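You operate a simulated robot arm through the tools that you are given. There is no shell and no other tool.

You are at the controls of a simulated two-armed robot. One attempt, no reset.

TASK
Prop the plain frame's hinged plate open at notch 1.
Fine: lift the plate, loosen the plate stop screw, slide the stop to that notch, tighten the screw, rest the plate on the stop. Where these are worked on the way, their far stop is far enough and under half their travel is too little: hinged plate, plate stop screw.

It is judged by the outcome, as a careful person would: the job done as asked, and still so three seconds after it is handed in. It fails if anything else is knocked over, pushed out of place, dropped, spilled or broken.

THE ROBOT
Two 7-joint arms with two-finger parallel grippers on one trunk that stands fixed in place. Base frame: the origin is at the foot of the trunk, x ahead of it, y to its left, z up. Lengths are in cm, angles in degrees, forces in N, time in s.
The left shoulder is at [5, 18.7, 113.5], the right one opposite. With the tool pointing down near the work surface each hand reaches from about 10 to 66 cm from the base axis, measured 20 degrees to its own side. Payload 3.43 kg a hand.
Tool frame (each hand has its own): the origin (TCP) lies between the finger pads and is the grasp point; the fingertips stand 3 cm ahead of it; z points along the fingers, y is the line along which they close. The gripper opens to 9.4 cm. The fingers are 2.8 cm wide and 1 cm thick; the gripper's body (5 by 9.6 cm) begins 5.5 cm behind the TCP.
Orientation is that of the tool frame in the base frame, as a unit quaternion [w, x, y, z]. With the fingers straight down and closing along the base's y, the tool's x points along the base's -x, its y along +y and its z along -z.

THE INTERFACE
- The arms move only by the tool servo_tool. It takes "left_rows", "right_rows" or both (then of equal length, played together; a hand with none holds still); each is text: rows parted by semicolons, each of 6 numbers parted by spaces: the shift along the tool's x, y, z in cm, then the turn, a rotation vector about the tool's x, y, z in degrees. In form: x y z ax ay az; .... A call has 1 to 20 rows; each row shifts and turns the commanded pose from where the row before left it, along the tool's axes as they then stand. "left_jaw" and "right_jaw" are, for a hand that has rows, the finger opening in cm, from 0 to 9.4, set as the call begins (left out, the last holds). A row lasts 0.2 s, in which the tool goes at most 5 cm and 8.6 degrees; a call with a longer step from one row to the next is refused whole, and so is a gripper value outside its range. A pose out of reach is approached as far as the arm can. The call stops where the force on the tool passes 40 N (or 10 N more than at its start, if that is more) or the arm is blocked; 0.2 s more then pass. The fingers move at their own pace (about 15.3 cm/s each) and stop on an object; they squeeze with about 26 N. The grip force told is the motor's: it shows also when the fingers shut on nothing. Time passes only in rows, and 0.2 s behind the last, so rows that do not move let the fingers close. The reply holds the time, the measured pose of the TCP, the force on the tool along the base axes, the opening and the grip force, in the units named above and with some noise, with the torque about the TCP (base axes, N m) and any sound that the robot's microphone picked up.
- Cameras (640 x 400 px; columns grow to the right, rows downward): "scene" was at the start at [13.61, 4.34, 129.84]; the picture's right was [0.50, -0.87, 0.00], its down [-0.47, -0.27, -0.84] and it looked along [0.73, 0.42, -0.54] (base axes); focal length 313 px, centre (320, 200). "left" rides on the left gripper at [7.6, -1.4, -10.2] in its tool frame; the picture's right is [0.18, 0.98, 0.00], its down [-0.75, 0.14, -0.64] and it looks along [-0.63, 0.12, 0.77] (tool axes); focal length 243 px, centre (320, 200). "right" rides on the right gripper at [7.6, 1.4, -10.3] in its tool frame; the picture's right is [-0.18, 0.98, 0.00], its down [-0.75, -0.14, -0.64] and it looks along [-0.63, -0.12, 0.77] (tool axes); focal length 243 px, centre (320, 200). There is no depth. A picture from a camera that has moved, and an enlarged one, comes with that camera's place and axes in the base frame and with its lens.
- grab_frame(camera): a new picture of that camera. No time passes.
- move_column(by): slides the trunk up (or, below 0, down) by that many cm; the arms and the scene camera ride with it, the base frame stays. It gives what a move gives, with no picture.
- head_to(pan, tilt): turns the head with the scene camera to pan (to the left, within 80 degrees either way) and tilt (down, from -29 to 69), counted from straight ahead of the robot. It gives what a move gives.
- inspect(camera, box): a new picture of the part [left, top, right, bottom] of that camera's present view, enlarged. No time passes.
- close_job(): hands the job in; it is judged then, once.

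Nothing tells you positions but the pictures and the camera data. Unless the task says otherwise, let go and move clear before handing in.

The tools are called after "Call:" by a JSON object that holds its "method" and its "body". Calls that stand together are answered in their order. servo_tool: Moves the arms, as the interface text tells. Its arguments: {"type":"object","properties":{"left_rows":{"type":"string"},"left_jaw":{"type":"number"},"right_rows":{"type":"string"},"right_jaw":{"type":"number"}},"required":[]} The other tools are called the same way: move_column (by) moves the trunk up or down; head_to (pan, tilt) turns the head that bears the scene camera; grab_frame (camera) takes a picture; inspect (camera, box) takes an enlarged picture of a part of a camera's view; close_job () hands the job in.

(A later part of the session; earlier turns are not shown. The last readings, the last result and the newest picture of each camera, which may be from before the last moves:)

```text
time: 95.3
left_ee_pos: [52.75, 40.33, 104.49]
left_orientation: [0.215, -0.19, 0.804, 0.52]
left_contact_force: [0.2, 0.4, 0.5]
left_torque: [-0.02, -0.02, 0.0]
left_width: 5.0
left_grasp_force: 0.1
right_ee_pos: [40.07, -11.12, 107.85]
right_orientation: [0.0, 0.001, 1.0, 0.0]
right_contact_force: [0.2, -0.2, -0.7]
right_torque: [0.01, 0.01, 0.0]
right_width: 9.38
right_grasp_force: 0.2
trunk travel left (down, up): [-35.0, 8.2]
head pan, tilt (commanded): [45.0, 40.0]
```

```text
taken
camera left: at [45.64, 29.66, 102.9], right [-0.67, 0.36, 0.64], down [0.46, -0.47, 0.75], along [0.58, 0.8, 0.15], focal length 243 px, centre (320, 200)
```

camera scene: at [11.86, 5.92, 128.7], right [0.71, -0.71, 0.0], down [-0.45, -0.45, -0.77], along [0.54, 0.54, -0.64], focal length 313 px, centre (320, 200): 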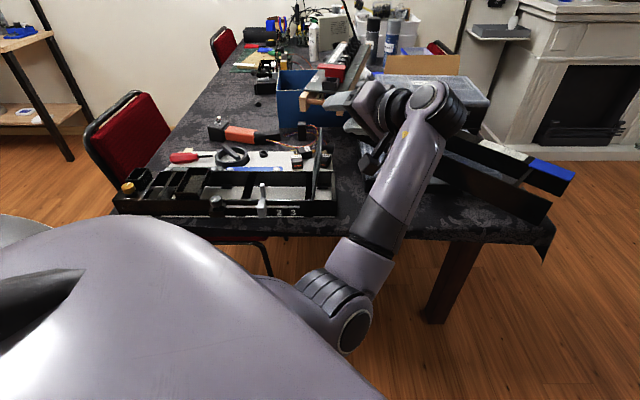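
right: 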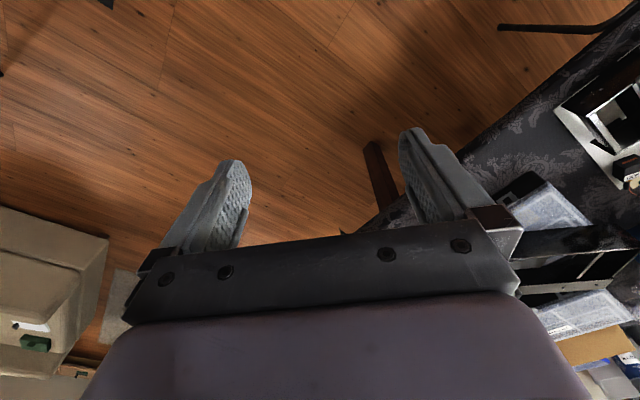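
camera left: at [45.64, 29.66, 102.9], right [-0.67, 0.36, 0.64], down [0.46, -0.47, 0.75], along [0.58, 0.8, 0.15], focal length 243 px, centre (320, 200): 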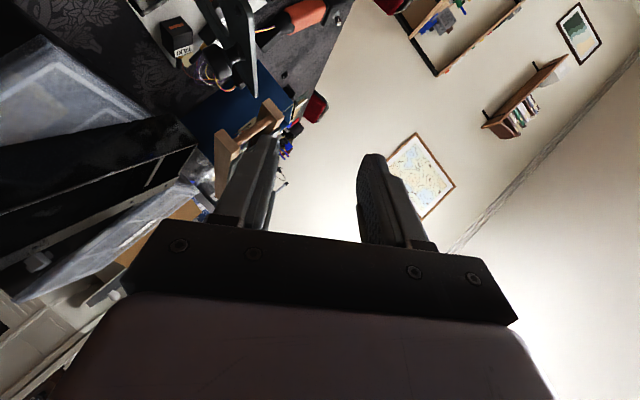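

The arm reconfigured (elbow now low in front, as before), no contact. This gives a clear view; checking the stop against "1".

Call:
{"method": "inspect", "body": {"camera": "scene", "box": [240, 160, 336, 220]}}

Call:
{"method": "inspect", "body": {"camera": "scene", "box": [100, 130, 340, 230]}}

Call:
{"method": "inspect", "body": {"camera": "scene", "box": [290, 70, 450, 190]}}

```text
6.67 times, centred on (288, 190) of scene
camera zoom: at [11.86, 5.92, 128.7], right [0.71, -0.71, 0.0], down [-0.45, -0.45, -0.77], along [0.54, 0.54, -0.64], focal length 2088 px, centre (533, 267)
```

zoom: 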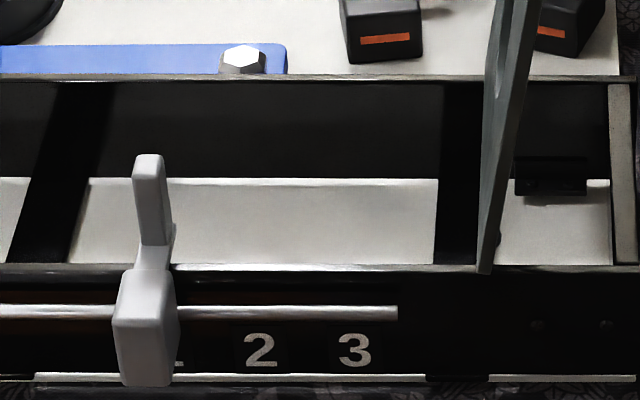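

```text
2.67 times, centred on (220, 180) of scene
camera zoom: at [11.86, 5.92, 128.7], right [0.71, -0.71, 0.0], down [-0.45, -0.45, -0.77], along [0.54, 0.54, -0.64], focal length 835 px, centre (587, 253)
```

zoom: 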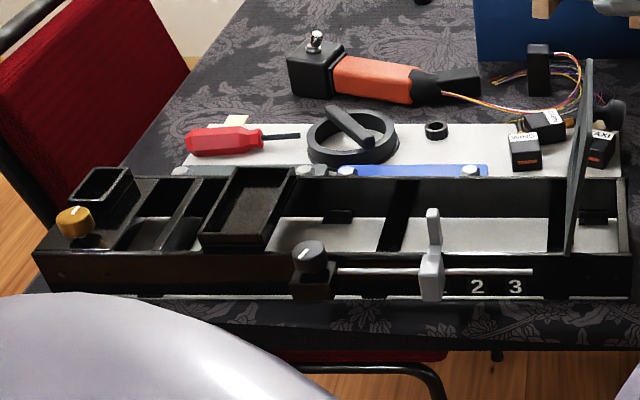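

```text
3.33 times, centred on (370, 130) of scene
camera zoom: at [11.86, 5.92, 128.7], right [0.71, -0.71, 0.0], down [-0.45, -0.45, -0.77], along [0.54, 0.54, -0.64], focal length 1044 px, centre (153, 433)
```

zoom: 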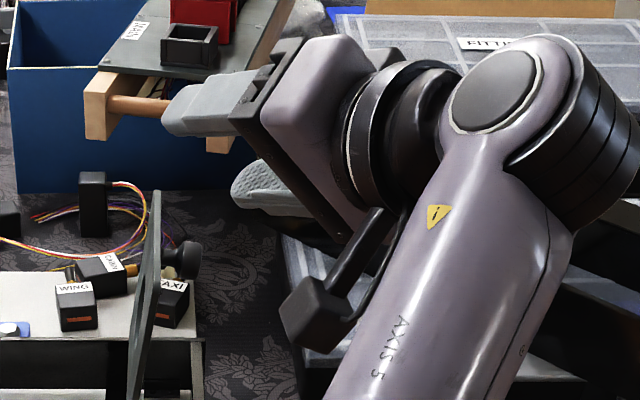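

Stop is aligned with "1" and the frame is square, 1.3 cm right of where it started. Now finishing the wrist rotation and backing off a little before coming in to the plate knob.

Call:
{"method": "servo_tool", "body": {"left_rows": "0 0 0 -4.46 -0.48 6.44; 0 0 0 -4.46 -0.48 6.44; 0 0 0 -4.46 -0.48 6.44; 0 0 0 -4.46 -0.48 6.44; 0 0 0 -4.46 -0.48 6.44; 0 0 0 -4.46 -0.48 6.44; 0 0 0 -4.46 -0.48 6.44; -0.57 -0.74 -2.12 0 0 0; -0.57 -0.74 -2.12 0 0 0; 0 0 0 0 0 0", "left_jaw": 5}}

Call:
{"method": "grab_frame", "body": {"camera": "scene"}}

```text
time: 97.5
left_ee_pos: [53.32, 36.28, 102.27]
left_orientation: [-0.033, 0.094, 0.642, 0.76]
left_contact_force: [-0.2, -0.2, -0.9]
left_torque: [0.0, 0.01, -0.01]
left_width: 4.97
left_grasp_force: 0.0
right_ee_pos: [40.19, -11.33, 107.8]
right_orientation: [0.0, 0.0, 1.0, 0.0]
right_contact_force: [0.5, 0.6, 0.4]
right_torque: [0.0, -0.01, -0.02]
right_width: 9.38
right_grasp_force: 0.0
trunk travel left (down, up): [-35.0, 8.2]
head pan, tilt (commanded): [45.0, 40.0]
```

```text
taken
camera scene: at [11.86, 5.92, 128.7], right [0.71, -0.71, 0.0], down [-0.45, -0.45, -0.77], along [0.54, 0.54, -0.64], focal length 313 px, centre (320, 200)
```

scene: 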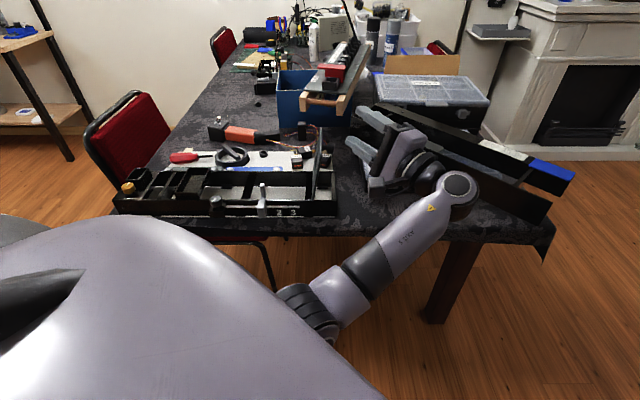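

Call:
{"method": "servo_tool", "body": {"left_rows": "-1.2 -2.35 0.545 0 0 0; -1.2 -2.35 0.545 0 0 0; -1.2 -2.35 0.545 0 0 0; -1.2 -2.35 0.545 0 0 0; -1.2 -2.35 0.545 0 0 0; 0 0 0 0 0 0"}}

Call:
{"method": "grab_frame", "body": {"camera": "left"}}

Call:
{"method": "inspect", "body": {"camera": "scene", "box": [260, 90, 460, 215]}}

```text
time: 98.9
left_ee_pos: [57.25, 40.55, 90.08]
left_orientation: [-0.033, 0.093, 0.643, 0.76]
left_contact_force: [-0.2, -0.2, -0.5]
left_torque: [0.05, 0.01, -0.04]
left_width: 5.0
left_grasp_force: 0.2
right_ee_pos: [40.28, -11.29, 107.62]
right_orientation: [0.0, -0.001, 1.0, 0.0]
right_contact_force: [-0.5, 0.3, -0.5]
right_torque: [0.02, 0.01, 0.0]
right_width: 9.4
right_grasp_force: 0.0
trunk travel left (down, up): [-35.0, 8.2]
head pan, tilt (commanded): [45.0, 40.0]
```

```text
taken
camera left: at [48.51, 31.23, 88.47], right [-0.01, -0.16, 0.99], down [0.7, -0.71, -0.1], along [0.72, 0.69, 0.12], focal length 243 px, centre (320, 200)
```

left: 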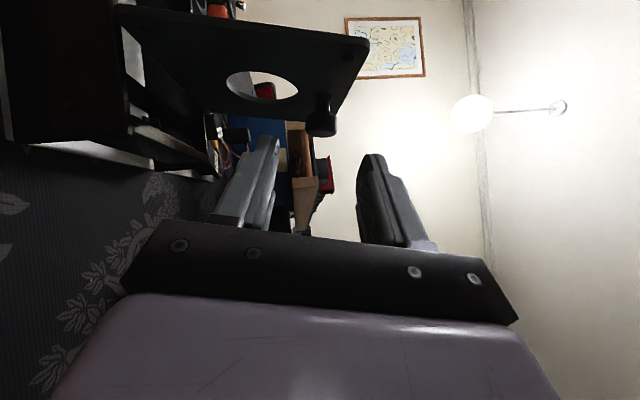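

```text
3.20 times, centred on (360, 152) of scene
camera zoom: at [11.86, 5.93, 128.7], right [0.71, -0.71, 0.0], down [-0.45, -0.45, -0.77], along [0.54, 0.54, -0.64], focal length 1002 px, centre (192, 352)
```

zoom: 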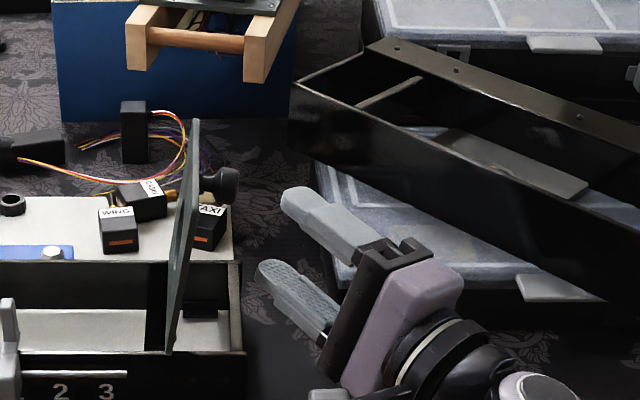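

The knob is in line between the fingers. Advancing 7.9 cm along the finger axis.

Call:
{"method": "servo_tool", "body": {"left_rows": "0.04 0.035 2 0 0 0; 0.04 0.035 2 0 0 0; 0.04 0.035 2 0 0 0; 0 0 0 0 0 0"}}

Call:
{"method": "grab_frame", "body": {"camera": "left"}}

Call:
{"method": "inspect", "body": {"camera": "scene", "box": [260, 90, 460, 215]}}

```text
time: 99.9
left_ee_pos: [57.75, 46.74, 90.85]
left_orientation: [-0.034, 0.095, 0.643, 0.759]
left_contact_force: [-0.2, 0.0, 0.7]
left_torque: [0.0, -0.01, 0.01]
left_width: 4.99
left_grasp_force: 0.1
right_ee_pos: [40.07, -11.21, 107.77]
right_orientation: [0.0, 0.0, 1.0, 0.0]
right_contact_force: [0.1, -0.2, -0.5]
right_torque: [-0.01, 0.0, -0.01]
right_width: 9.4
right_grasp_force: 0.1
trunk travel left (down, up): [-35.0, 8.2]
head pan, tilt (commanded): [45.0, 40.0]
```

```text
taken
camera left: at [48.99, 37.29, 89.46], right [-0.01, -0.15, 0.99], down [0.7, -0.71, -0.1], along [0.72, 0.69, 0.12], focal length 243 px, centre (320, 200)
```

left: 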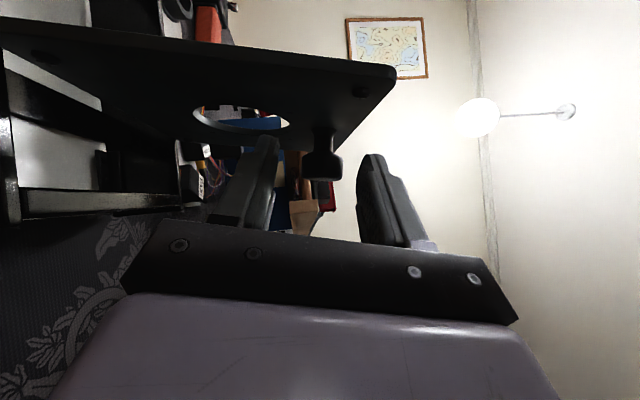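

```text
3.20 times, centred on (360, 152) of scene
camera zoom: at [11.86, 5.93, 128.7], right [0.71, -0.71, 0.0], down [-0.45, -0.45, -0.77], along [0.54, 0.54, -0.64], focal length 1002 px, centre (192, 352)
```

zoom: 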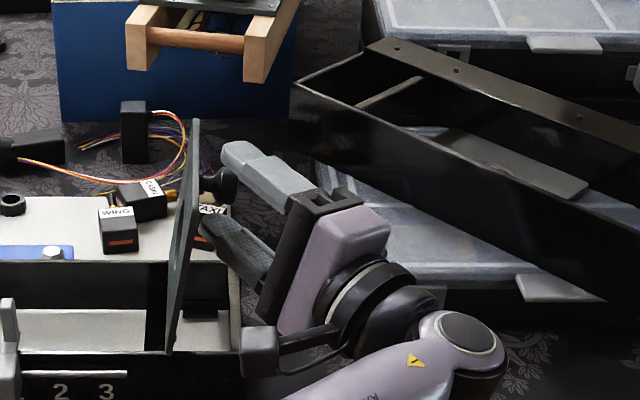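

Call:
{"method": "servo_tool", "body": {"left_rows": "0.05 0.05 0.7 0 0 0; 0.05 0.05 0.7 0 0 0; 0 0 0 0 0 0"}}

Call:
{"method": "grab_frame", "body": {"camera": "left"}}

Call:
{"method": "inspect", "body": {"camera": "scene", "box": [290, 100, 386, 160]}}

```text
time: 100.7
left_ee_pos: [57.87, 47.99, 91.48]
left_orientation: [-0.034, 0.095, 0.643, 0.759]
left_contact_force: [-0.1, -0.2, 0.9]
left_torque: [0.02, -0.02, 0.0]
left_width: 5.01
left_grasp_force: 0.1
right_ee_pos: [40.17, -11.19, 107.82]
right_orientation: [0.001, 0.0, 1.0, 0.0]
right_contact_force: [-1.0, 0.2, 0.6]
right_torque: [0.0, -0.01, 0.0]
right_width: 9.42
right_grasp_force: 0.0
trunk travel left (down, up): [-35.0, 8.2]
head pan, tilt (commanded): [45.0, 40.0]
```

```text
taken
camera left: at [49.1, 38.58, 89.91], right [-0.01, -0.16, 0.99], down [0.7, -0.71, -0.1], along [0.72, 0.69, 0.12], focal length 243 px, centre (320, 200)
```

left: 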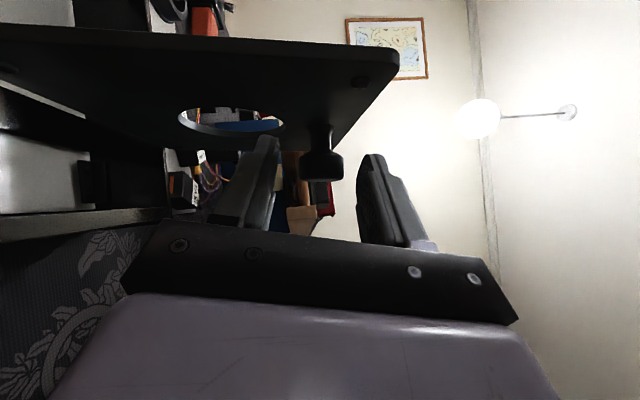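

```text
6.67 times, centred on (338, 130) of scene
camera zoom: at [11.86, 5.92, 128.7], right [0.71, -0.71, 0.0], down [-0.45, -0.45, -0.77], along [0.54, 0.54, -0.64], focal length 2088 px, centre (200, 667)
```

zoom: 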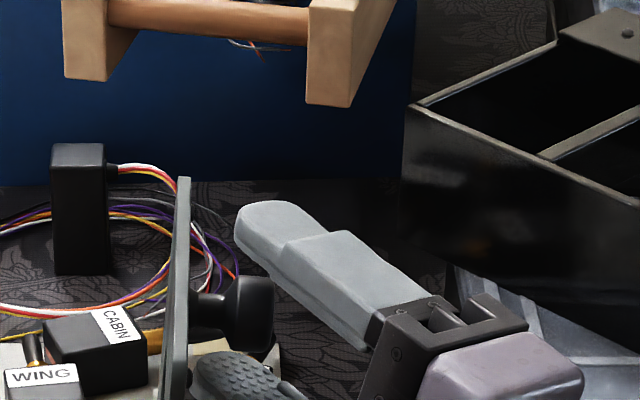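

Same relative pose as when I released it. Closing on the knob.

Call:
{"method": "servo_tool", "body": {"left_rows": "0 0 0 0 0 0; 0 0 0 0 0 0; 0 0 0 0 0 0", "left_jaw": 0}}

Call:
{"method": "grab_frame", "body": {"camera": "left"}}

```text
time: 101.5
left_ee_pos: [57.92, 47.95, 91.53]
left_orientation: [-0.033, 0.093, 0.644, 0.759]
left_contact_force: [2.9, 1.3, 1.7]
left_torque: [-0.05, -0.16, 0.13]
left_width: 2.71
left_grasp_force: 25.9
right_ee_pos: [40.12, -11.11, 107.79]
right_orientation: [0.0, 0.0, 1.0, -0.001]
right_contact_force: [-1.0, -0.9, 0.3]
right_torque: [-0.01, 0.04, 0.02]
right_width: 9.42
right_grasp_force: 0.2
trunk travel left (down, up): [-35.0, 8.2]
head pan, tilt (commanded): [45.0, 40.0]
```

```text
taken
camera left: at [49.12, 38.56, 89.92], right [-0.01, -0.16, 0.99], down [0.7, -0.71, -0.1], along [0.72, 0.69, 0.12], focal length 243 px, centre (320, 200)
```

left: 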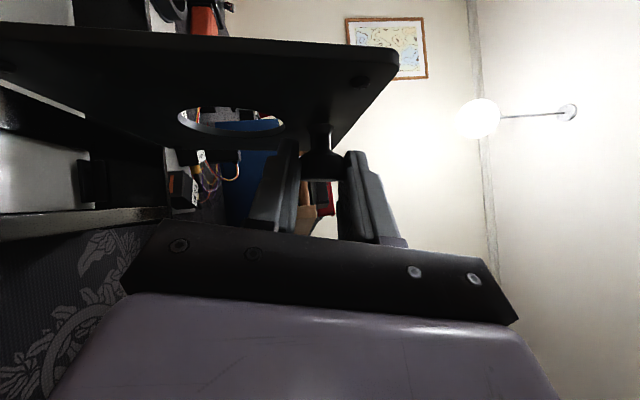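

Gripped. The plate's actual open angle is about 98°; I'll lower it along the arc, beginning with 10° to check forces.

Call:
{"method": "servo_tool", "body": {"left_rows": "0.78 0.123 0.655 3.215 0 -3.83; 0.78 0.123 0.655 3.215 0 -3.83; 0 0 0 0 0 0"}}

Call:
{"method": "inspect", "body": {"camera": "scene", "box": [190, 120, 350, 220]}}

```text
time: 102.3
left_ee_pos: [56.65, 49.35, 92.18]
left_orientation: [0.015, 0.049, 0.688, 0.724]
left_contact_force: [5.9, -0.3, 5.7]
left_torque: [-0.26, -0.34, -0.23]
left_width: 2.68
left_grasp_force: 26.0
right_ee_pos: [40.17, -11.25, 107.92]
right_orientation: [0.0, 0.0, 1.0, 0.001]
right_contact_force: [-0.7, -0.1, -0.5]
right_torque: [-0.01, 0.02, 0.02]
right_width: 9.41
right_grasp_force: 0.1
trunk travel left (down, up): [-35.0, 8.2]
head pan, tilt (commanded): [45.0, 40.0]
```

```text
4.00 times, centred on (270, 170) of scene
camera zoom: at [11.87, 5.87, 128.71], right [0.71, -0.71, 0.0], down [-0.45, -0.45, -0.77], along [0.54, 0.54, -0.64], focal length 1253 px, centre (520, 320)
```

zoom: 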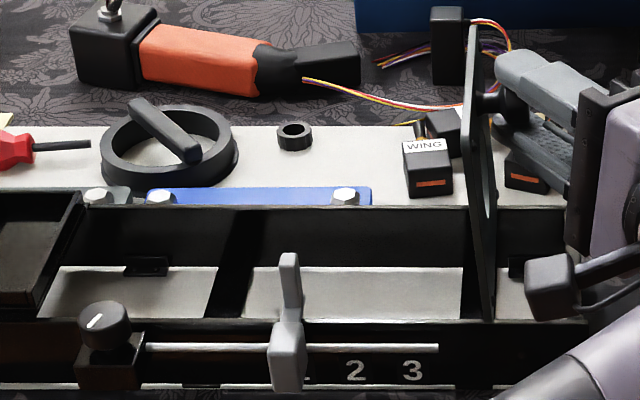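

Call:
{"method": "servo_tool", "body": {"left_rows": "0.77 0.25 0.645 3.215 0 -3.83; 0.78 0.123 0.655 3.215 0 -3.83; 0.78 0.123 0.655 3.215 0 -3.83; 0 0 0 0 0 0"}}

Call:
{"method": "inspect", "body": {"camera": "scene", "box": [190, 120, 350, 220]}}

```text
time: 103.3
left_ee_pos: [54.4, 51.33, 92.67]
left_orientation: [0.081, -0.019, 0.749, 0.658]
left_contact_force: [4.3, -0.3, 6.5]
left_torque: [-0.16, -0.32, -0.14]
left_width: 2.72
left_grasp_force: 25.1
right_ee_pos: [40.06, -11.24, 107.77]
right_orientation: [0.0, -0.001, 1.0, 0.001]
right_contact_force: [0.9, -0.3, 0.7]
right_torque: [0.0, 0.02, 0.0]
right_width: 9.37
right_grasp_force: 0.1
trunk travel left (down, up): [-35.0, 8.2]
head pan, tilt (commanded): [45.0, 40.0]
```

```text
4.00 times, centred on (270, 170) of scene
camera zoom: at [11.84, 5.88, 128.7], right [0.71, -0.71, 0.0], down [-0.45, -0.45, -0.77], along [0.54, 0.54, -0.64], focal length 1253 px, centre (520, 320)
```

zoom: 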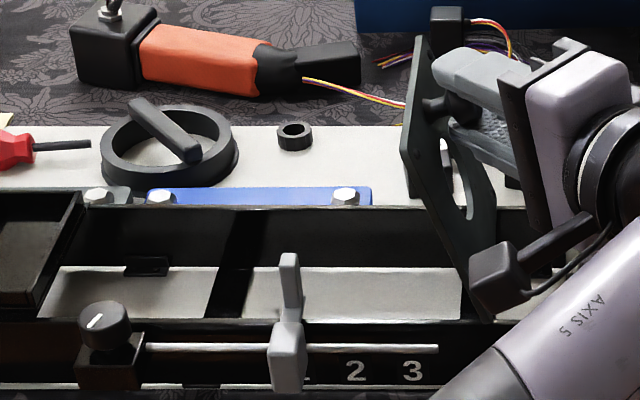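

Tracking well, frame unmoved. Continuing down.

Call:
{"method": "servo_tool", "body": {"left_rows": "0.78 0.16 0.655 3.215 0 -3.83; 0.78 0.123 0.655 3.215 0 -3.83; 0.78 0.123 0.655 3.215 0 -3.83; 0.78 0.123 0.655 3.215 0 -3.83; 0 0 0 0 0 0"}}

Call:
{"method": "inspect", "body": {"camera": "scene", "box": [190, 120, 350, 220]}}

```text
time: 104.5
left_ee_pos: [51.53, 54.31, 91.72]
left_orientation: [0.169, -0.111, 0.807, 0.554]
left_contact_force: [-1.1, 3.3, 10.4]
left_torque: [-0.14, -0.08, 0.25]
left_width: 2.71
left_grasp_force: 26.0
right_ee_pos: [40.05, -11.32, 107.97]
right_orientation: [0.001, 0.0, 1.0, 0.001]
right_contact_force: [0.3, 0.6, 0.3]
right_torque: [0.02, 0.01, -0.04]
right_width: 9.41
right_grasp_force: 0.2
trunk travel left (down, up): [-35.0, 8.2]
head pan, tilt (commanded): [45.0, 40.0]
```

```text
4.00 times, centred on (270, 170) of scene
camera zoom: at [11.75, 5.86, 128.72], right [0.71, -0.71, 0.0], down [-0.45, -0.45, -0.77], along [0.54, 0.54, -0.64], focal length 1253 px, centre (520, 320)
```

zoom: 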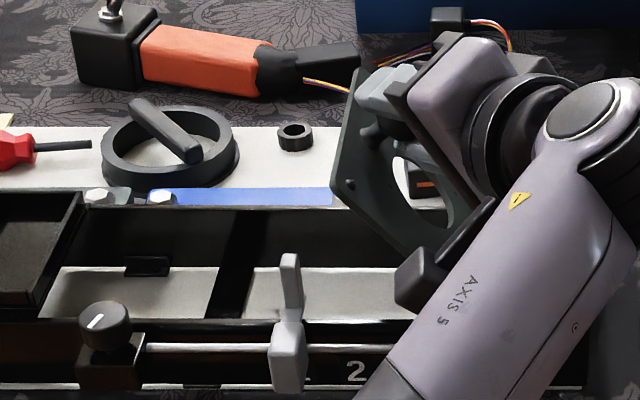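

Call:
{"method": "servo_tool", "body": {"left_rows": "0.76 0.32 0.64 3.215 0 -3.83; 0.78 0.22 0.655 3.215 0 -3.83; 0 0 0 0 0 0"}}

Call:
{"method": "servo_tool", "body": {"left_rows": "0.78 0.18 0.655 3.215 0 -3.83; 0.78 0.18 0.655 3.215 0 -3.83; 0 0 0 0 0 0"}}

Call:
{"method": "inspect", "body": {"camera": "scene", "box": [190, 120, 350, 220]}}

Call:
{"method": "grab_frame", "body": {"camera": "left"}}

```text
time: 105.3
left_ee_pos: [50.29, 55.47, 90.92]
left_orientation: [0.212, -0.153, 0.83, 0.493]
left_contact_force: [4.4, 3.0, 1.9]
left_torque: [0.06, -0.3, -0.3]
left_width: 2.68
left_grasp_force: 25.6
right_ee_pos: [40.17, -11.18, 107.74]
right_orientation: [0.001, 0.0, 1.0, 0.0]
right_contact_force: [0.0, -0.4, 0.8]
right_torque: [0.03, 0.01, 0.0]
right_width: 9.39
right_grasp_force: 0.0
trunk travel left (down, up): [-35.0, 8.2]
head pan, tilt (commanded): [45.0, 40.0]
```

```text
time: 106.1
left_ee_pos: [49.17, 56.71, 89.76]
left_orientation: [0.251, -0.198, 0.843, 0.432]
left_contact_force: [1.2, -6.2, 0.5]
left_torque: [-0.77, 0.1, 0.35]
left_width: 2.68
left_grasp_force: 26.0
right_ee_pos: [40.26, -11.22, 107.81]
right_orientation: [0.0, 0.0, 1.0, 0.001]
right_contact_force: [-0.3, 0.9, 0.0]
right_torque: [0.01, -0.01, -0.03]
right_width: 9.42
right_grasp_force: 0.0
trunk travel left (down, up): [-35.0, 8.2]
head pan, tilt (commanded): [45.0, 40.0]
```

```text
4.00 times, centred on (270, 170) of scene
camera zoom: at [11.86, 5.87, 128.7], right [0.71, -0.71, 0.0], down [-0.45, -0.45, -0.77], along [0.54, 0.54, -0.64], focal length 1253 px, centre (520, 320)
```

zoom: 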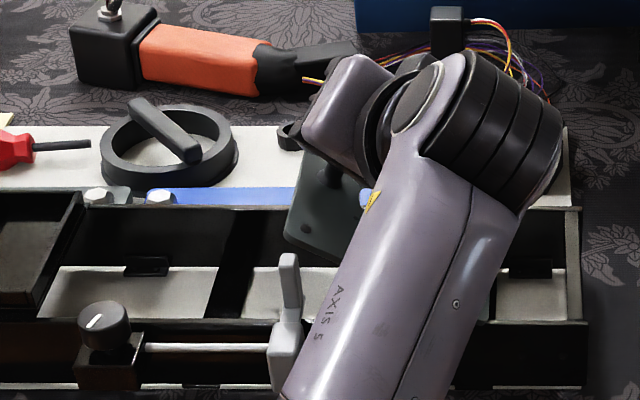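

```text
taken
camera left: at [41.1, 46.57, 89.52], right [-0.69, 0.52, 0.51], down [0.36, -0.37, 0.86], along [0.63, 0.77, 0.06], focal length 243 px, centre (320, 200)
```

left: 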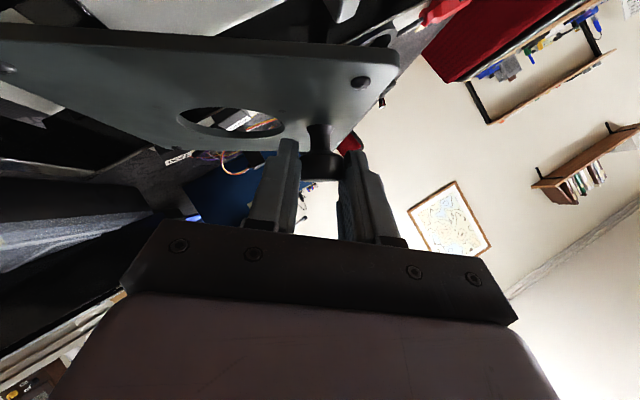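

About 33° now. Slowing down toward contact with the stop.

Call:
{"method": "servo_tool", "body": {"left_rows": "0.39 0.08 0.328 1.6075 0 -1.915; 0.39 0.08 0.328 1.6075 0 -1.915; 0 0 0 0 0 0"}}

Call:
{"method": "servo_tool", "body": {"left_rows": "0.39 0.08 0.328 1.6075 0 -1.915; 0 0 0 0 0 0"}}

Call:
{"method": "inspect", "body": {"camera": "scene", "box": [190, 120, 350, 220]}}

Call:
{"method": "grab_frame", "body": {"camera": "left"}}

```text
time: 106.9
left_ee_pos: [48.51, 57.41, 89.15]
left_orientation: [0.272, -0.217, 0.848, 0.399]
left_contact_force: [2.5, -5.0, 0.7]
left_torque: [-0.36, -0.03, 0.08]
left_width: 2.68
left_grasp_force: 25.7
right_ee_pos: [40.17, -11.18, 107.79]
right_orientation: [0.0, 0.0, 1.0, 0.001]
right_contact_force: [-0.1, -0.3, -0.3]
right_torque: [0.01, -0.01, 0.01]
right_width: 9.4
right_grasp_force: 0.0
trunk travel left (down, up): [-35.0, 8.2]
head pan, tilt (commanded): [45.0, 40.0]
```

```text
time: 107.5
left_ee_pos: [48.35, 57.79, 88.78]
left_orientation: [0.282, -0.228, 0.85, 0.383]
left_contact_force: [4.1, -4.7, -0.2]
left_torque: [-0.33, -0.06, 0.02]
left_width: 2.68
left_grasp_force: 26.4
right_ee_pos: [40.23, -11.25, 107.78]
right_orientation: [0.001, 0.001, 1.0, -0.001]
right_contact_force: [0.3, -0.2, -0.2]
right_torque: [0.0, 0.0, -0.01]
right_width: 9.39
right_grasp_force: 0.1
trunk travel left (down, up): [-35.0, 8.2]
head pan, tilt (commanded): [45.0, 40.0]
```

```text
4.00 times, centred on (270, 170) of scene
camera zoom: at [11.92, 5.91, 128.69], right [0.71, -0.71, 0.0], down [-0.46, -0.45, -0.77], along [0.54, 0.54, -0.64], focal length 1253 px, centre (520, 320)
```

zoom: 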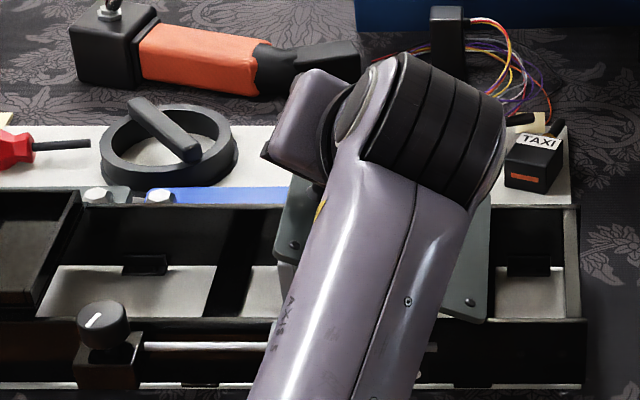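

```text
taken
camera left: at [40.42, 47.45, 88.7], right [-0.73, 0.56, 0.39], down [0.28, -0.29, 0.92], along [0.63, 0.78, 0.05], focal length 243 px, centre (320, 200)
```

left: 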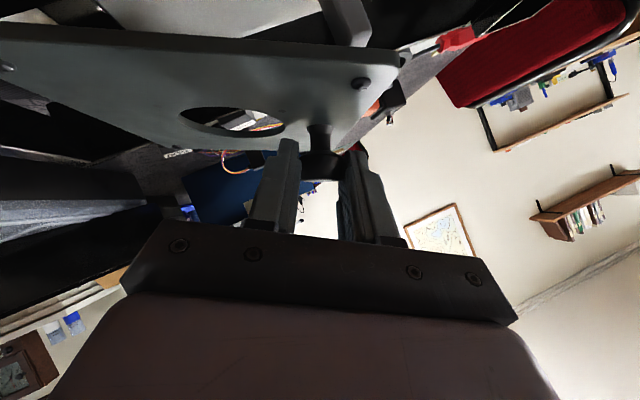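

Call:
{"method": "inspect", "body": {"camera": "left", "box": [260, 0, 452, 120]}}

```text
3.33 times, centred on (356, 60) of left
camera zoom: at [40.42, 47.45, 88.7], right [-0.73, 0.56, 0.39], down [0.28, -0.29, 0.92], along [0.63, 0.78, 0.05], focal length 809 px, centre (200, 667)
```

zoom: 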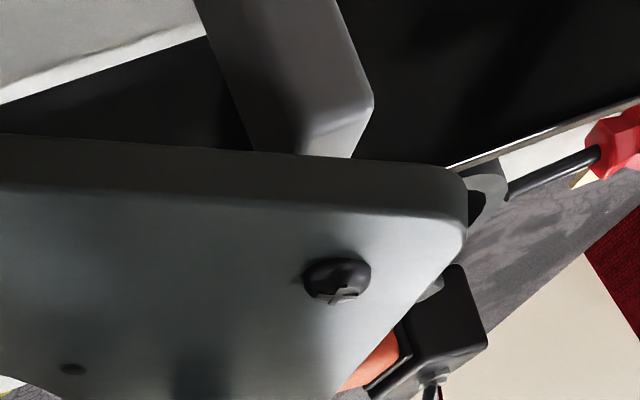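

Call:
{"method": "servo_tool", "body": {"left_rows": "0.39 0.08 0.328 1.6075 0 -1.915; 0 0 0 0 0 0"}}

Call:
{"method": "servo_tool", "body": {"left_rows": "0.39 0.08 0.328 1.6075 0 -1.915; 0 0 0 0 0 0"}}

Call:
{"method": "inspect", "body": {"camera": "left", "box": [260, 0, 452, 120]}}

```text
time: 108.1
left_ee_pos: [48.13, 57.97, 88.42]
left_orientation: [0.291, -0.238, 0.851, 0.366]
left_contact_force: [5.8, -4.5, 0.5]
left_torque: [-0.36, -0.15, 0.03]
left_width: 2.68
left_grasp_force: 26.0
right_ee_pos: [40.06, -11.24, 107.86]
right_orientation: [0.0, 0.001, 1.0, 0.0]
right_contact_force: [-0.2, 0.6, 0.1]
right_torque: [-0.01, 0.03, 0.0]
right_width: 9.38
right_grasp_force: 0.0
trunk travel left (down, up): [-35.0, 8.2]
head pan, tilt (commanded): [45.0, 40.0]
```

```text
time: 108.7
left_ee_pos: [47.84, 58.15, 88.02]
left_orientation: [0.301, -0.248, 0.852, 0.35]
left_contact_force: [7.1, 0.1, 0.1]
left_torque: [-0.24, -0.16, -0.04]
left_width: 2.67
left_grasp_force: 26.1
right_ee_pos: [40.21, -11.2, 107.7]
right_orientation: [0.0, 0.0, 1.0, 0.0]
right_contact_force: [0.5, 0.8, -0.3]
right_torque: [-0.03, -0.02, 0.0]
right_width: 9.4
right_grasp_force: 0.1
trunk travel left (down, up): [-35.0, 8.2]
head pan, tilt (commanded): [45.0, 40.0]
```

```text
3.33 times, centred on (356, 60) of left
camera zoom: at [39.95, 47.91, 88.04], right [-0.75, 0.58, 0.31], down [0.22, -0.23, 0.95], along [0.62, 0.78, 0.05], focal length 809 px, centre (200, 667)
```

zoom: 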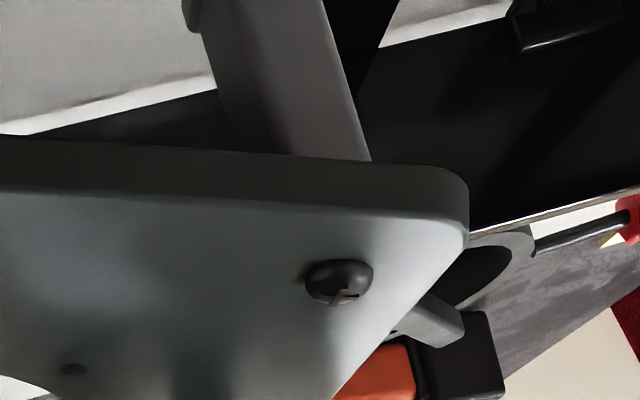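

Call:
{"method": "servo_tool", "body": {"left_rows": "0.195 0.04 0.164 0.80 0 -0.96; 0 0 0 0 0 0"}}

Call:
{"method": "servo_tool", "body": {"left_rows": "0.195 0.04 0.164 0.80 0 -0.96; 0 0 0 0 0 0"}}

Call:
{"method": "inspect", "body": {"camera": "left", "box": [260, 0, 452, 120]}}

Call:
{"method": "grab_frame", "body": {"camera": "scene"}}

```text
time: 109.3
left_ee_pos: [47.66, 58.12, 88.03]
left_orientation: [0.307, -0.254, 0.851, 0.341]
left_contact_force: [9.6, -2.4, 7.5]
left_torque: [-0.24, -0.22, -0.12]
left_width: 2.69
left_grasp_force: 26.0
right_ee_pos: [40.2, -11.22, 107.88]
right_orientation: [-0.001, 0.0, 1.0, 0.0]
right_contact_force: [-0.5, 0.0, 0.0]
right_torque: [-0.01, 0.04, 0.02]
right_width: 9.4
right_grasp_force: 0.0
trunk travel left (down, up): [-35.0, 8.2]
head pan, tilt (commanded): [45.0, 40.0]
```

```text
time: 109.9
left_ee_pos: [47.7, 58.17, 87.95]
left_orientation: [0.313, -0.259, 0.85, 0.335]
left_contact_force: [11.0, -3.9, 15.2]
left_torque: [-0.3, -0.28, -0.02]
left_width: 2.64
left_grasp_force: 25.8
right_ee_pos: [40.19, -11.3, 107.77]
right_orientation: [0.001, 0.0, 1.0, 0.001]
right_contact_force: [0.2, -0.2, -0.5]
right_torque: [0.03, 0.0, -0.02]
right_width: 9.4
right_grasp_force: 0.0
trunk travel left (down, up): [-35.0, 8.2]
head pan, tilt (commanded): [45.0, 40.0]
```

```text
3.33 times, centred on (356, 60) of left
camera zoom: at [39.73, 47.99, 87.99], right [-0.76, 0.59, 0.27], down [0.18, -0.2, 0.96], along [0.62, 0.78, 0.05], focal length 809 px, centre (200, 667)
```

zoom: 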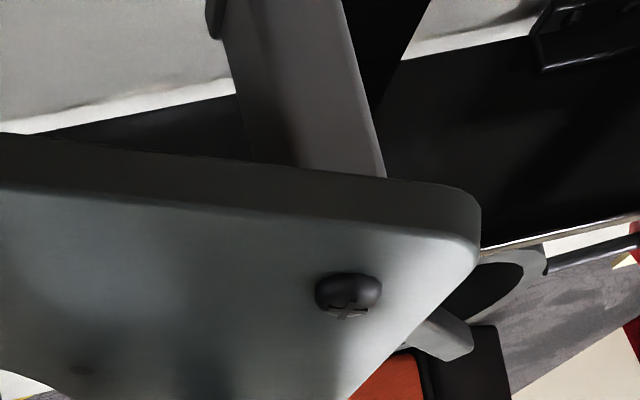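

```text
taken
camera scene: at [11.84, 5.73, 128.73], right [0.71, -0.71, 0.0], down [-0.45, -0.45, -0.77], along [0.54, 0.54, -0.64], focal length 313 px, centre (320, 200)
```

scene: 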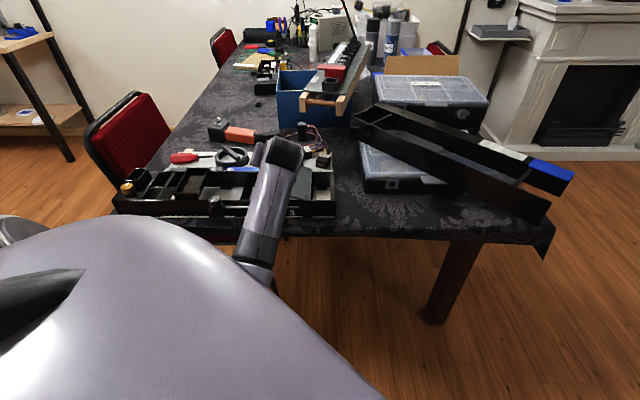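

The upward force rise shows the plate is resting on the stop. I'll relax the push slightly and open the jaws.

Call:
{"method": "servo_tool", "body": {"left_rows": "-0.19 -0.04 -0.16 -0.80 0 0.96; 0 0 0 0 0 0"}}

Call:
{"method": "servo_tool", "body": {"left_rows": "0 0 0 0 0 0; 0 0 0 0 0 0; 0 0 0 0 0 0", "left_jaw": 4.6}}

Call:
{"method": "grab_frame", "body": {"camera": "left"}}

Call:
{"method": "inspect", "body": {"camera": "left", "box": [260, 0, 452, 120]}}

```text
time: 110.5
left_ee_pos: [47.71, 58.19, 87.99]
left_orientation: [0.305, -0.254, 0.852, 0.343]
left_contact_force: [7.9, 0.0, 12.0]
left_torque: [0.11, -0.57, -0.13]
left_width: 2.67
left_grasp_force: 25.7
right_ee_pos: [40.21, -11.29, 107.89]
right_orientation: [0.0, 0.0, 1.0, 0.001]
right_contact_force: [-0.7, -0.5, -0.7]
right_torque: [0.0, 0.02, 0.0]
right_width: 9.42
right_grasp_force: 0.0
trunk travel left (down, up): [-35.0, 8.2]
head pan, tilt (commanded): [45.0, 40.0]
```

```text
time: 111.3
left_ee_pos: [47.47, 58.09, 87.93]
left_orientation: [0.306, -0.253, 0.852, 0.341]
left_contact_force: [-2.1, 3.4, 10.6]
left_torque: [0.16, -0.12, 0.09]
left_width: 4.08
left_grasp_force: 0.1
right_ee_pos: [40.13, -11.33, 107.93]
right_orientation: [0.002, 0.0, 1.0, 0.001]
right_contact_force: [-0.6, -0.6, 0.5]
right_torque: [0.0, -0.03, -0.01]
right_width: 9.38
right_grasp_force: 0.2
trunk travel left (down, up): [-35.0, 8.2]
head pan, tilt (commanded): [45.0, 40.0]
```

```text
taken
camera left: at [39.7, 47.93, 87.95], right [-0.76, 0.59, 0.29], down [0.2, -0.21, 0.96], along [0.62, 0.78, 0.04], focal length 243 px, centre (320, 200)
```

left: 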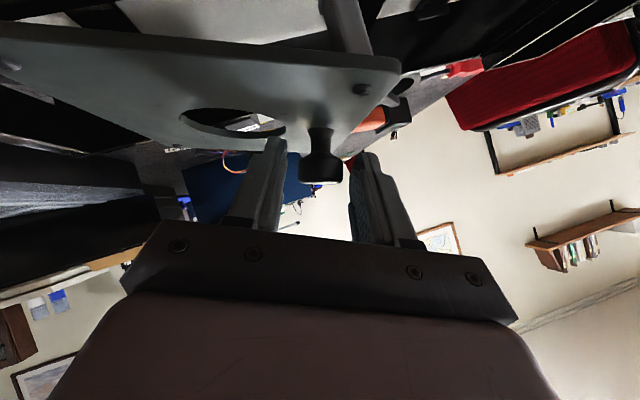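

```text
3.33 times, centred on (356, 60) of left
camera zoom: at [39.7, 47.93, 87.95], right [-0.76, 0.59, 0.29], down [0.2, -0.21, 0.96], along [0.62, 0.78, 0.04], focal length 809 px, centre (200, 667)
```

zoom: 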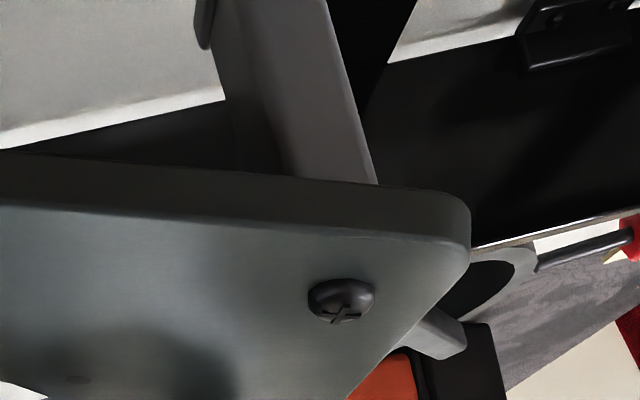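

One finger is lightly touching the plate; I'll ease the jaw to 4.0 and retreat straight back along the fingers.

Call:
{"method": "servo_tool", "body": {"left_rows": "-0.15 0.1 -0.3 0 0 0; -0.1 0 -1 0 0 0; 0 0 -1.5 0 0 0; 0 0 -2 0 0 0; 0 0 -2 0 0 0; 0 0 -2 0 0 0; 0 0 0 0 0 0", "left_jaw": 4.0}}

Call:
{"method": "grab_frame", "body": {"camera": "left"}}

Call:
{"method": "inspect", "body": {"camera": "scene", "box": [190, 120, 350, 220]}}

```text
time: 112.9
left_ee_pos: [44.68, 51.81, 93.19]
left_orientation: [0.305, -0.253, 0.853, 0.34]
left_contact_force: [-0.7, 0.0, -0.1]
left_torque: [-0.03, 0.01, -0.01]
left_width: 4.0
left_grasp_force: 0.0
right_ee_pos: [40.25, -11.2, 107.85]
right_orientation: [0.0, 0.001, 1.0, 0.0]
right_contact_force: [0.0, 0.0, -0.2]
right_torque: [0.0, 0.0, 0.0]
right_width: 9.41
right_grasp_force: 0.2
trunk travel left (down, up): [-35.0, 8.2]
head pan, tilt (commanded): [45.0, 40.0]
```

```text
taken
camera left: at [36.81, 41.65, 93.17], right [-0.76, 0.59, 0.29], down [0.2, -0.21, 0.96], along [0.62, 0.78, 0.04], focal length 243 px, centre (320, 200)
```

left: 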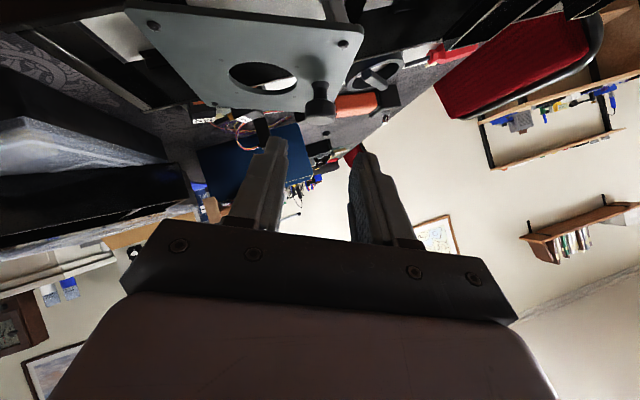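

```text
4.00 times, centred on (270, 170) of scene
camera zoom: at [11.86, 5.92, 128.7], right [0.71, -0.71, 0.0], down [-0.45, -0.45, -0.77], along [0.54, 0.54, -0.64], focal length 1253 px, centre (520, 320)
```

zoom: 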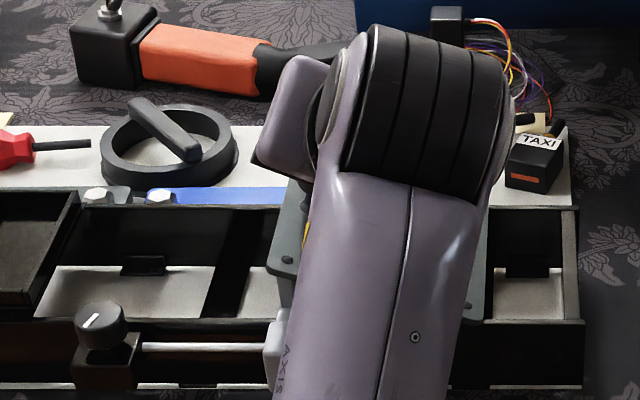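

Released; the plate stays propped. Pulling the arm back and up to view the whole result.

Call:
{"method": "servo_tool", "body": {"left_rows": "0 0 -3 0 0 0; 0 0 -3 0 0 0; -1 1 -3 0 0 0; -2 1 -1 0 0 0; -2 1 -1 0 0 0; -2 1 0 0 0 0; 0 0 0 0 0 0"}}

Call:
{"method": "grab_frame", "body": {"camera": "scene"}}

Call:
{"method": "grab_frame", "body": {"camera": "left"}}

```text
time: 114.5
left_ee_pos: [43.19, 47.97, 106.31]
left_orientation: [0.304, -0.253, 0.853, 0.341]
left_contact_force: [-0.7, 0.1, 0.6]
left_torque: [0.01, 0.01, -0.02]
left_width: 4.0
left_grasp_force: 0.2
right_ee_pos: [40.1, -11.21, 107.82]
right_orientation: [0.0, 0.001, 1.0, 0.001]
right_contact_force: [0.2, 0.3, -0.3]
right_torque: [0.01, -0.02, 0.0]
right_width: 9.4
right_grasp_force: 0.1
trunk travel left (down, up): [-35.0, 8.2]
head pan, tilt (commanded): [45.0, 40.0]
```

```text
taken
camera scene: at [11.87, 5.93, 128.7], right [0.71, -0.71, 0.0], down [-0.45, -0.45, -0.77], along [0.54, 0.54, -0.64], focal length 313 px, centre (320, 200)
```

scene: 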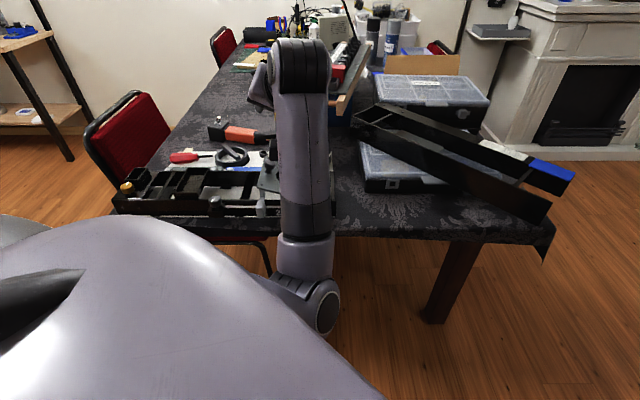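

```text
taken
camera left: at [35.16, 37.77, 106.29], right [-0.76, 0.59, 0.29], down [0.2, -0.21, 0.96], along [0.62, 0.78, 0.04], focal length 243 px, centre (320, 200)
```

left: 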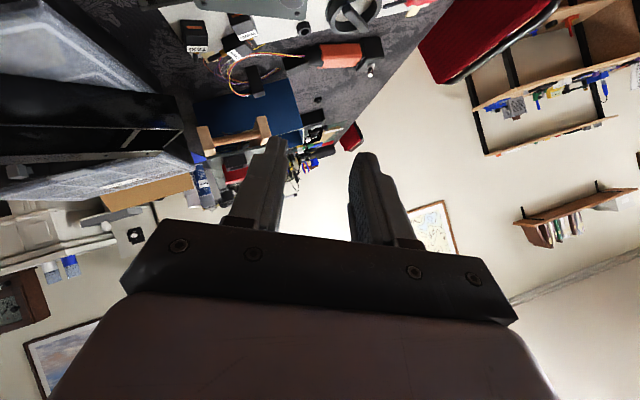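

Call:
{"method": "servo_tool", "body": {"left_rows": "0 0 0 4.1 -0.04 -4.95; 0 0 0 4.1 -0.04 -4.95; 0 0 0 4.1 -0.04 -4.95; 0 0 0 4.1 -0.04 -4.95; 0 -3.1 0 0 0 0; 0 -3.1 0 0 0 0; 0 -3.1 0 0 0 0; 0 -3.1 0 0 0 0; 0 -3.1 0 0 0 0; 0 0 0 0 0 0", "left_jaw": 0}}

Call:
{"method": "grab_frame", "body": {"camera": "scene"}}

Call:
{"method": "inspect", "body": {"camera": "scene", "box": [190, 140, 350, 240]}}

Call:
{"method": "inspect", "body": {"camera": "scene", "box": [240, 160, 336, 220]}}

```text
time: 116.7
left_ee_pos: [53.77, 38.18, 106.5]
left_orientation: [0.394, -0.355, 0.83, 0.175]
left_contact_force: [0.4, -0.4, -0.6]
left_torque: [0.01, 0.01, 0.03]
left_width: 0.02
left_grasp_force: 26.1
right_ee_pos: [40.36, -11.24, 107.88]
right_orientation: [-0.001, 0.0, 1.0, -0.001]
right_contact_force: [0.1, -0.5, 0.1]
right_torque: [0.03, 0.01, -0.01]
right_width: 9.4
right_grasp_force: 0.0
trunk travel left (down, up): [-35.0, 8.2]
head pan, tilt (commanded): [45.0, 40.0]
```

```text
taken
camera scene: at [11.86, 5.92, 128.7], right [0.71, -0.71, 0.0], down [-0.45, -0.45, -0.77], along [0.54, 0.54, -0.64], focal length 313 px, centre (320, 200)
```

scene: 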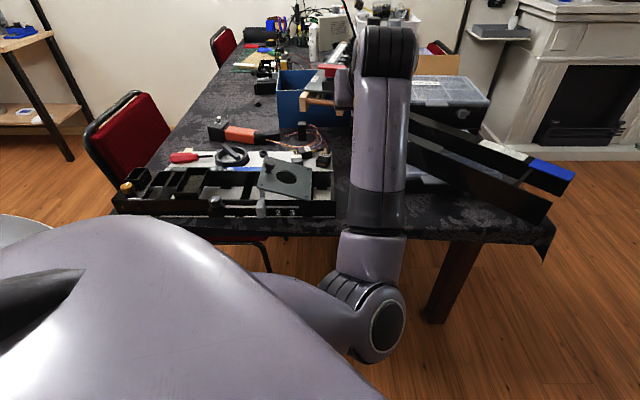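

```text
4.00 times, centred on (270, 190) of scene
camera zoom: at [11.86, 5.92, 128.7], right [0.71, -0.71, 0.0], down [-0.45, -0.45, -0.77], along [0.54, 0.54, -0.64], focal length 1253 px, centre (520, 240)
```

zoom: 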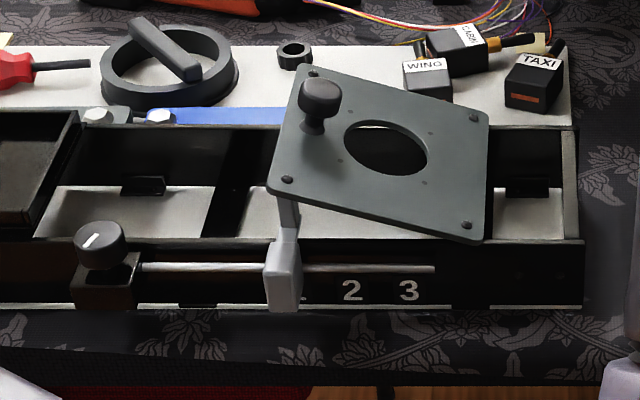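

```text
6.67 times, centred on (288, 190) of scene
camera zoom: at [11.86, 5.92, 128.7], right [0.71, -0.71, 0.0], down [-0.45, -0.45, -0.77], along [0.54, 0.54, -0.64], focal length 2088 px, centre (533, 267)
```

zoom: 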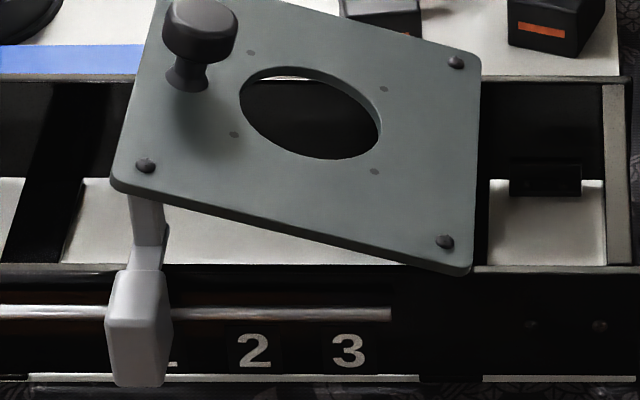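

The plate now rests on the stop at notch 1 with the screw tight. The frame still sits about 1.0 cm right of its original place, so I'll gently nudge it back by pressing closed fingers on its right end. First, descend to a point in front-right of it.

Call:
{"method": "servo_tool", "body": {"left_rows": "2.4 0.117 1.81 0 0 0; 2.4 0.117 1.81 0 0 0; 2.4 0.117 1.81 0 0 0; 2.4 0.117 1.81 0 0 0; 2.4 0.117 1.81 0 0 0; 2.4 0.117 1.81 0 0 0; 0 0 0 0 0 0", "left_jaw": 0}}

Call:
{"method": "grab_frame", "body": {"camera": "scene"}}

Call:
{"method": "grab_frame", "body": {"camera": "left"}}

```text
time: 118.0
left_ee_pos: [52.9, 43.01, 94.03]
left_orientation: [0.426, -0.359, 0.802, 0.217]
left_contact_force: [-0.3, 0.0, 0.9]
left_torque: [-0.02, 0.04, 0.0]
left_width: 0.0
left_grasp_force: 25.7
right_ee_pos: [40.14, -11.19, 107.86]
right_orientation: [0.0, 0.0, 1.0, 0.001]
right_contact_force: [0.5, -0.8, 0.3]
right_torque: [0.01, -0.02, 0.01]
right_width: 9.42
right_grasp_force: 0.1
trunk travel left (down, up): [-35.0, 8.2]
head pan, tilt (commanded): [45.0, 40.0]
stopped in row 6 (left hand): the arm was blocked; the commanded pose is now the measured one
```

```text
taken
camera scene: at [11.86, 5.91, 128.7], right [0.71, -0.71, 0.0], down [-0.45, -0.45, -0.77], along [0.54, 0.54, -0.64], focal length 313 px, centre (320, 200)
```

scene: 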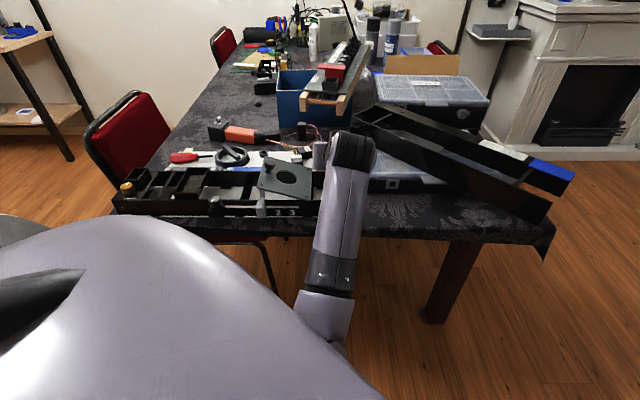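

```text
taken
camera left: at [45.7, 32.5, 93.15], right [-0.82, 0.56, -0.11], down [-0.16, -0.03, 0.99], along [0.55, 0.83, 0.12], focal length 243 px, centre (320, 200)
```

left: 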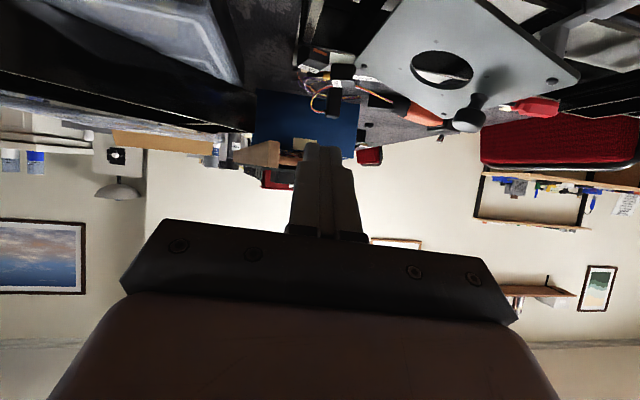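

The arm reached a joint limit there (no contact). Pushing from the right isn't practical, but the plate knob lies on the frame's centre line, so I can gently draw the frame back by holding the knob. First I return along the known-good path.

Call:
{"method": "servo_tool", "body": {"left_rows": "-1.42 1.85 -1.43 0 0 0; -1.42 1.85 -1.43 0 0 0; -1.42 1.85 -1.43 0 0 0; -1.42 1.85 -1.43 0 0 0; -1.42 1.85 -1.43 0 0 0; -1.42 1.85 -1.43 0 0 0; 0 0 0 -3.3 1.98 7; 0 0 0 -3.3 1.98 7; 0 0 0 -3.3 1.98 7; 0 0 0 0 0 0", "left_jaw": 4.6}}

Call:
{"method": "grab_frame", "body": {"camera": "scene"}}

```text
time: 120.2
left_ee_pos: [43.13, 48.18, 106.21]
left_orientation: [0.303, -0.254, 0.853, 0.34]
left_contact_force: [-0.1, -0.4, 0.4]
left_torque: [-0.02, -0.06, 0.02]
left_width: 4.6
left_grasp_force: 0.0
right_ee_pos: [40.13, -11.16, 107.79]
right_orientation: [-0.001, 0.0, 1.0, 0.0]
right_contact_force: [-0.1, 0.5, 0.1]
right_torque: [-0.01, 0.01, 0.0]
right_width: 9.4
right_grasp_force: 0.0
trunk travel left (down, up): [-35.0, 8.2]
head pan, tilt (commanded): [45.0, 40.0]
```

```text
taken
camera scene: at [11.86, 5.92, 128.7], right [0.71, -0.71, 0.0], down [-0.45, -0.45, -0.77], along [0.54, 0.54, -0.64], focal length 313 px, centre (320, 200)
```

scene: 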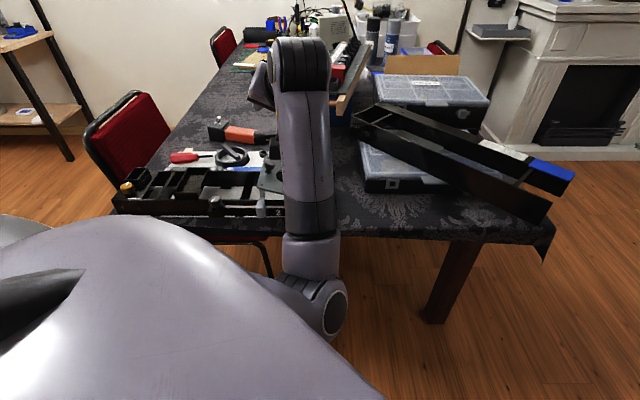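

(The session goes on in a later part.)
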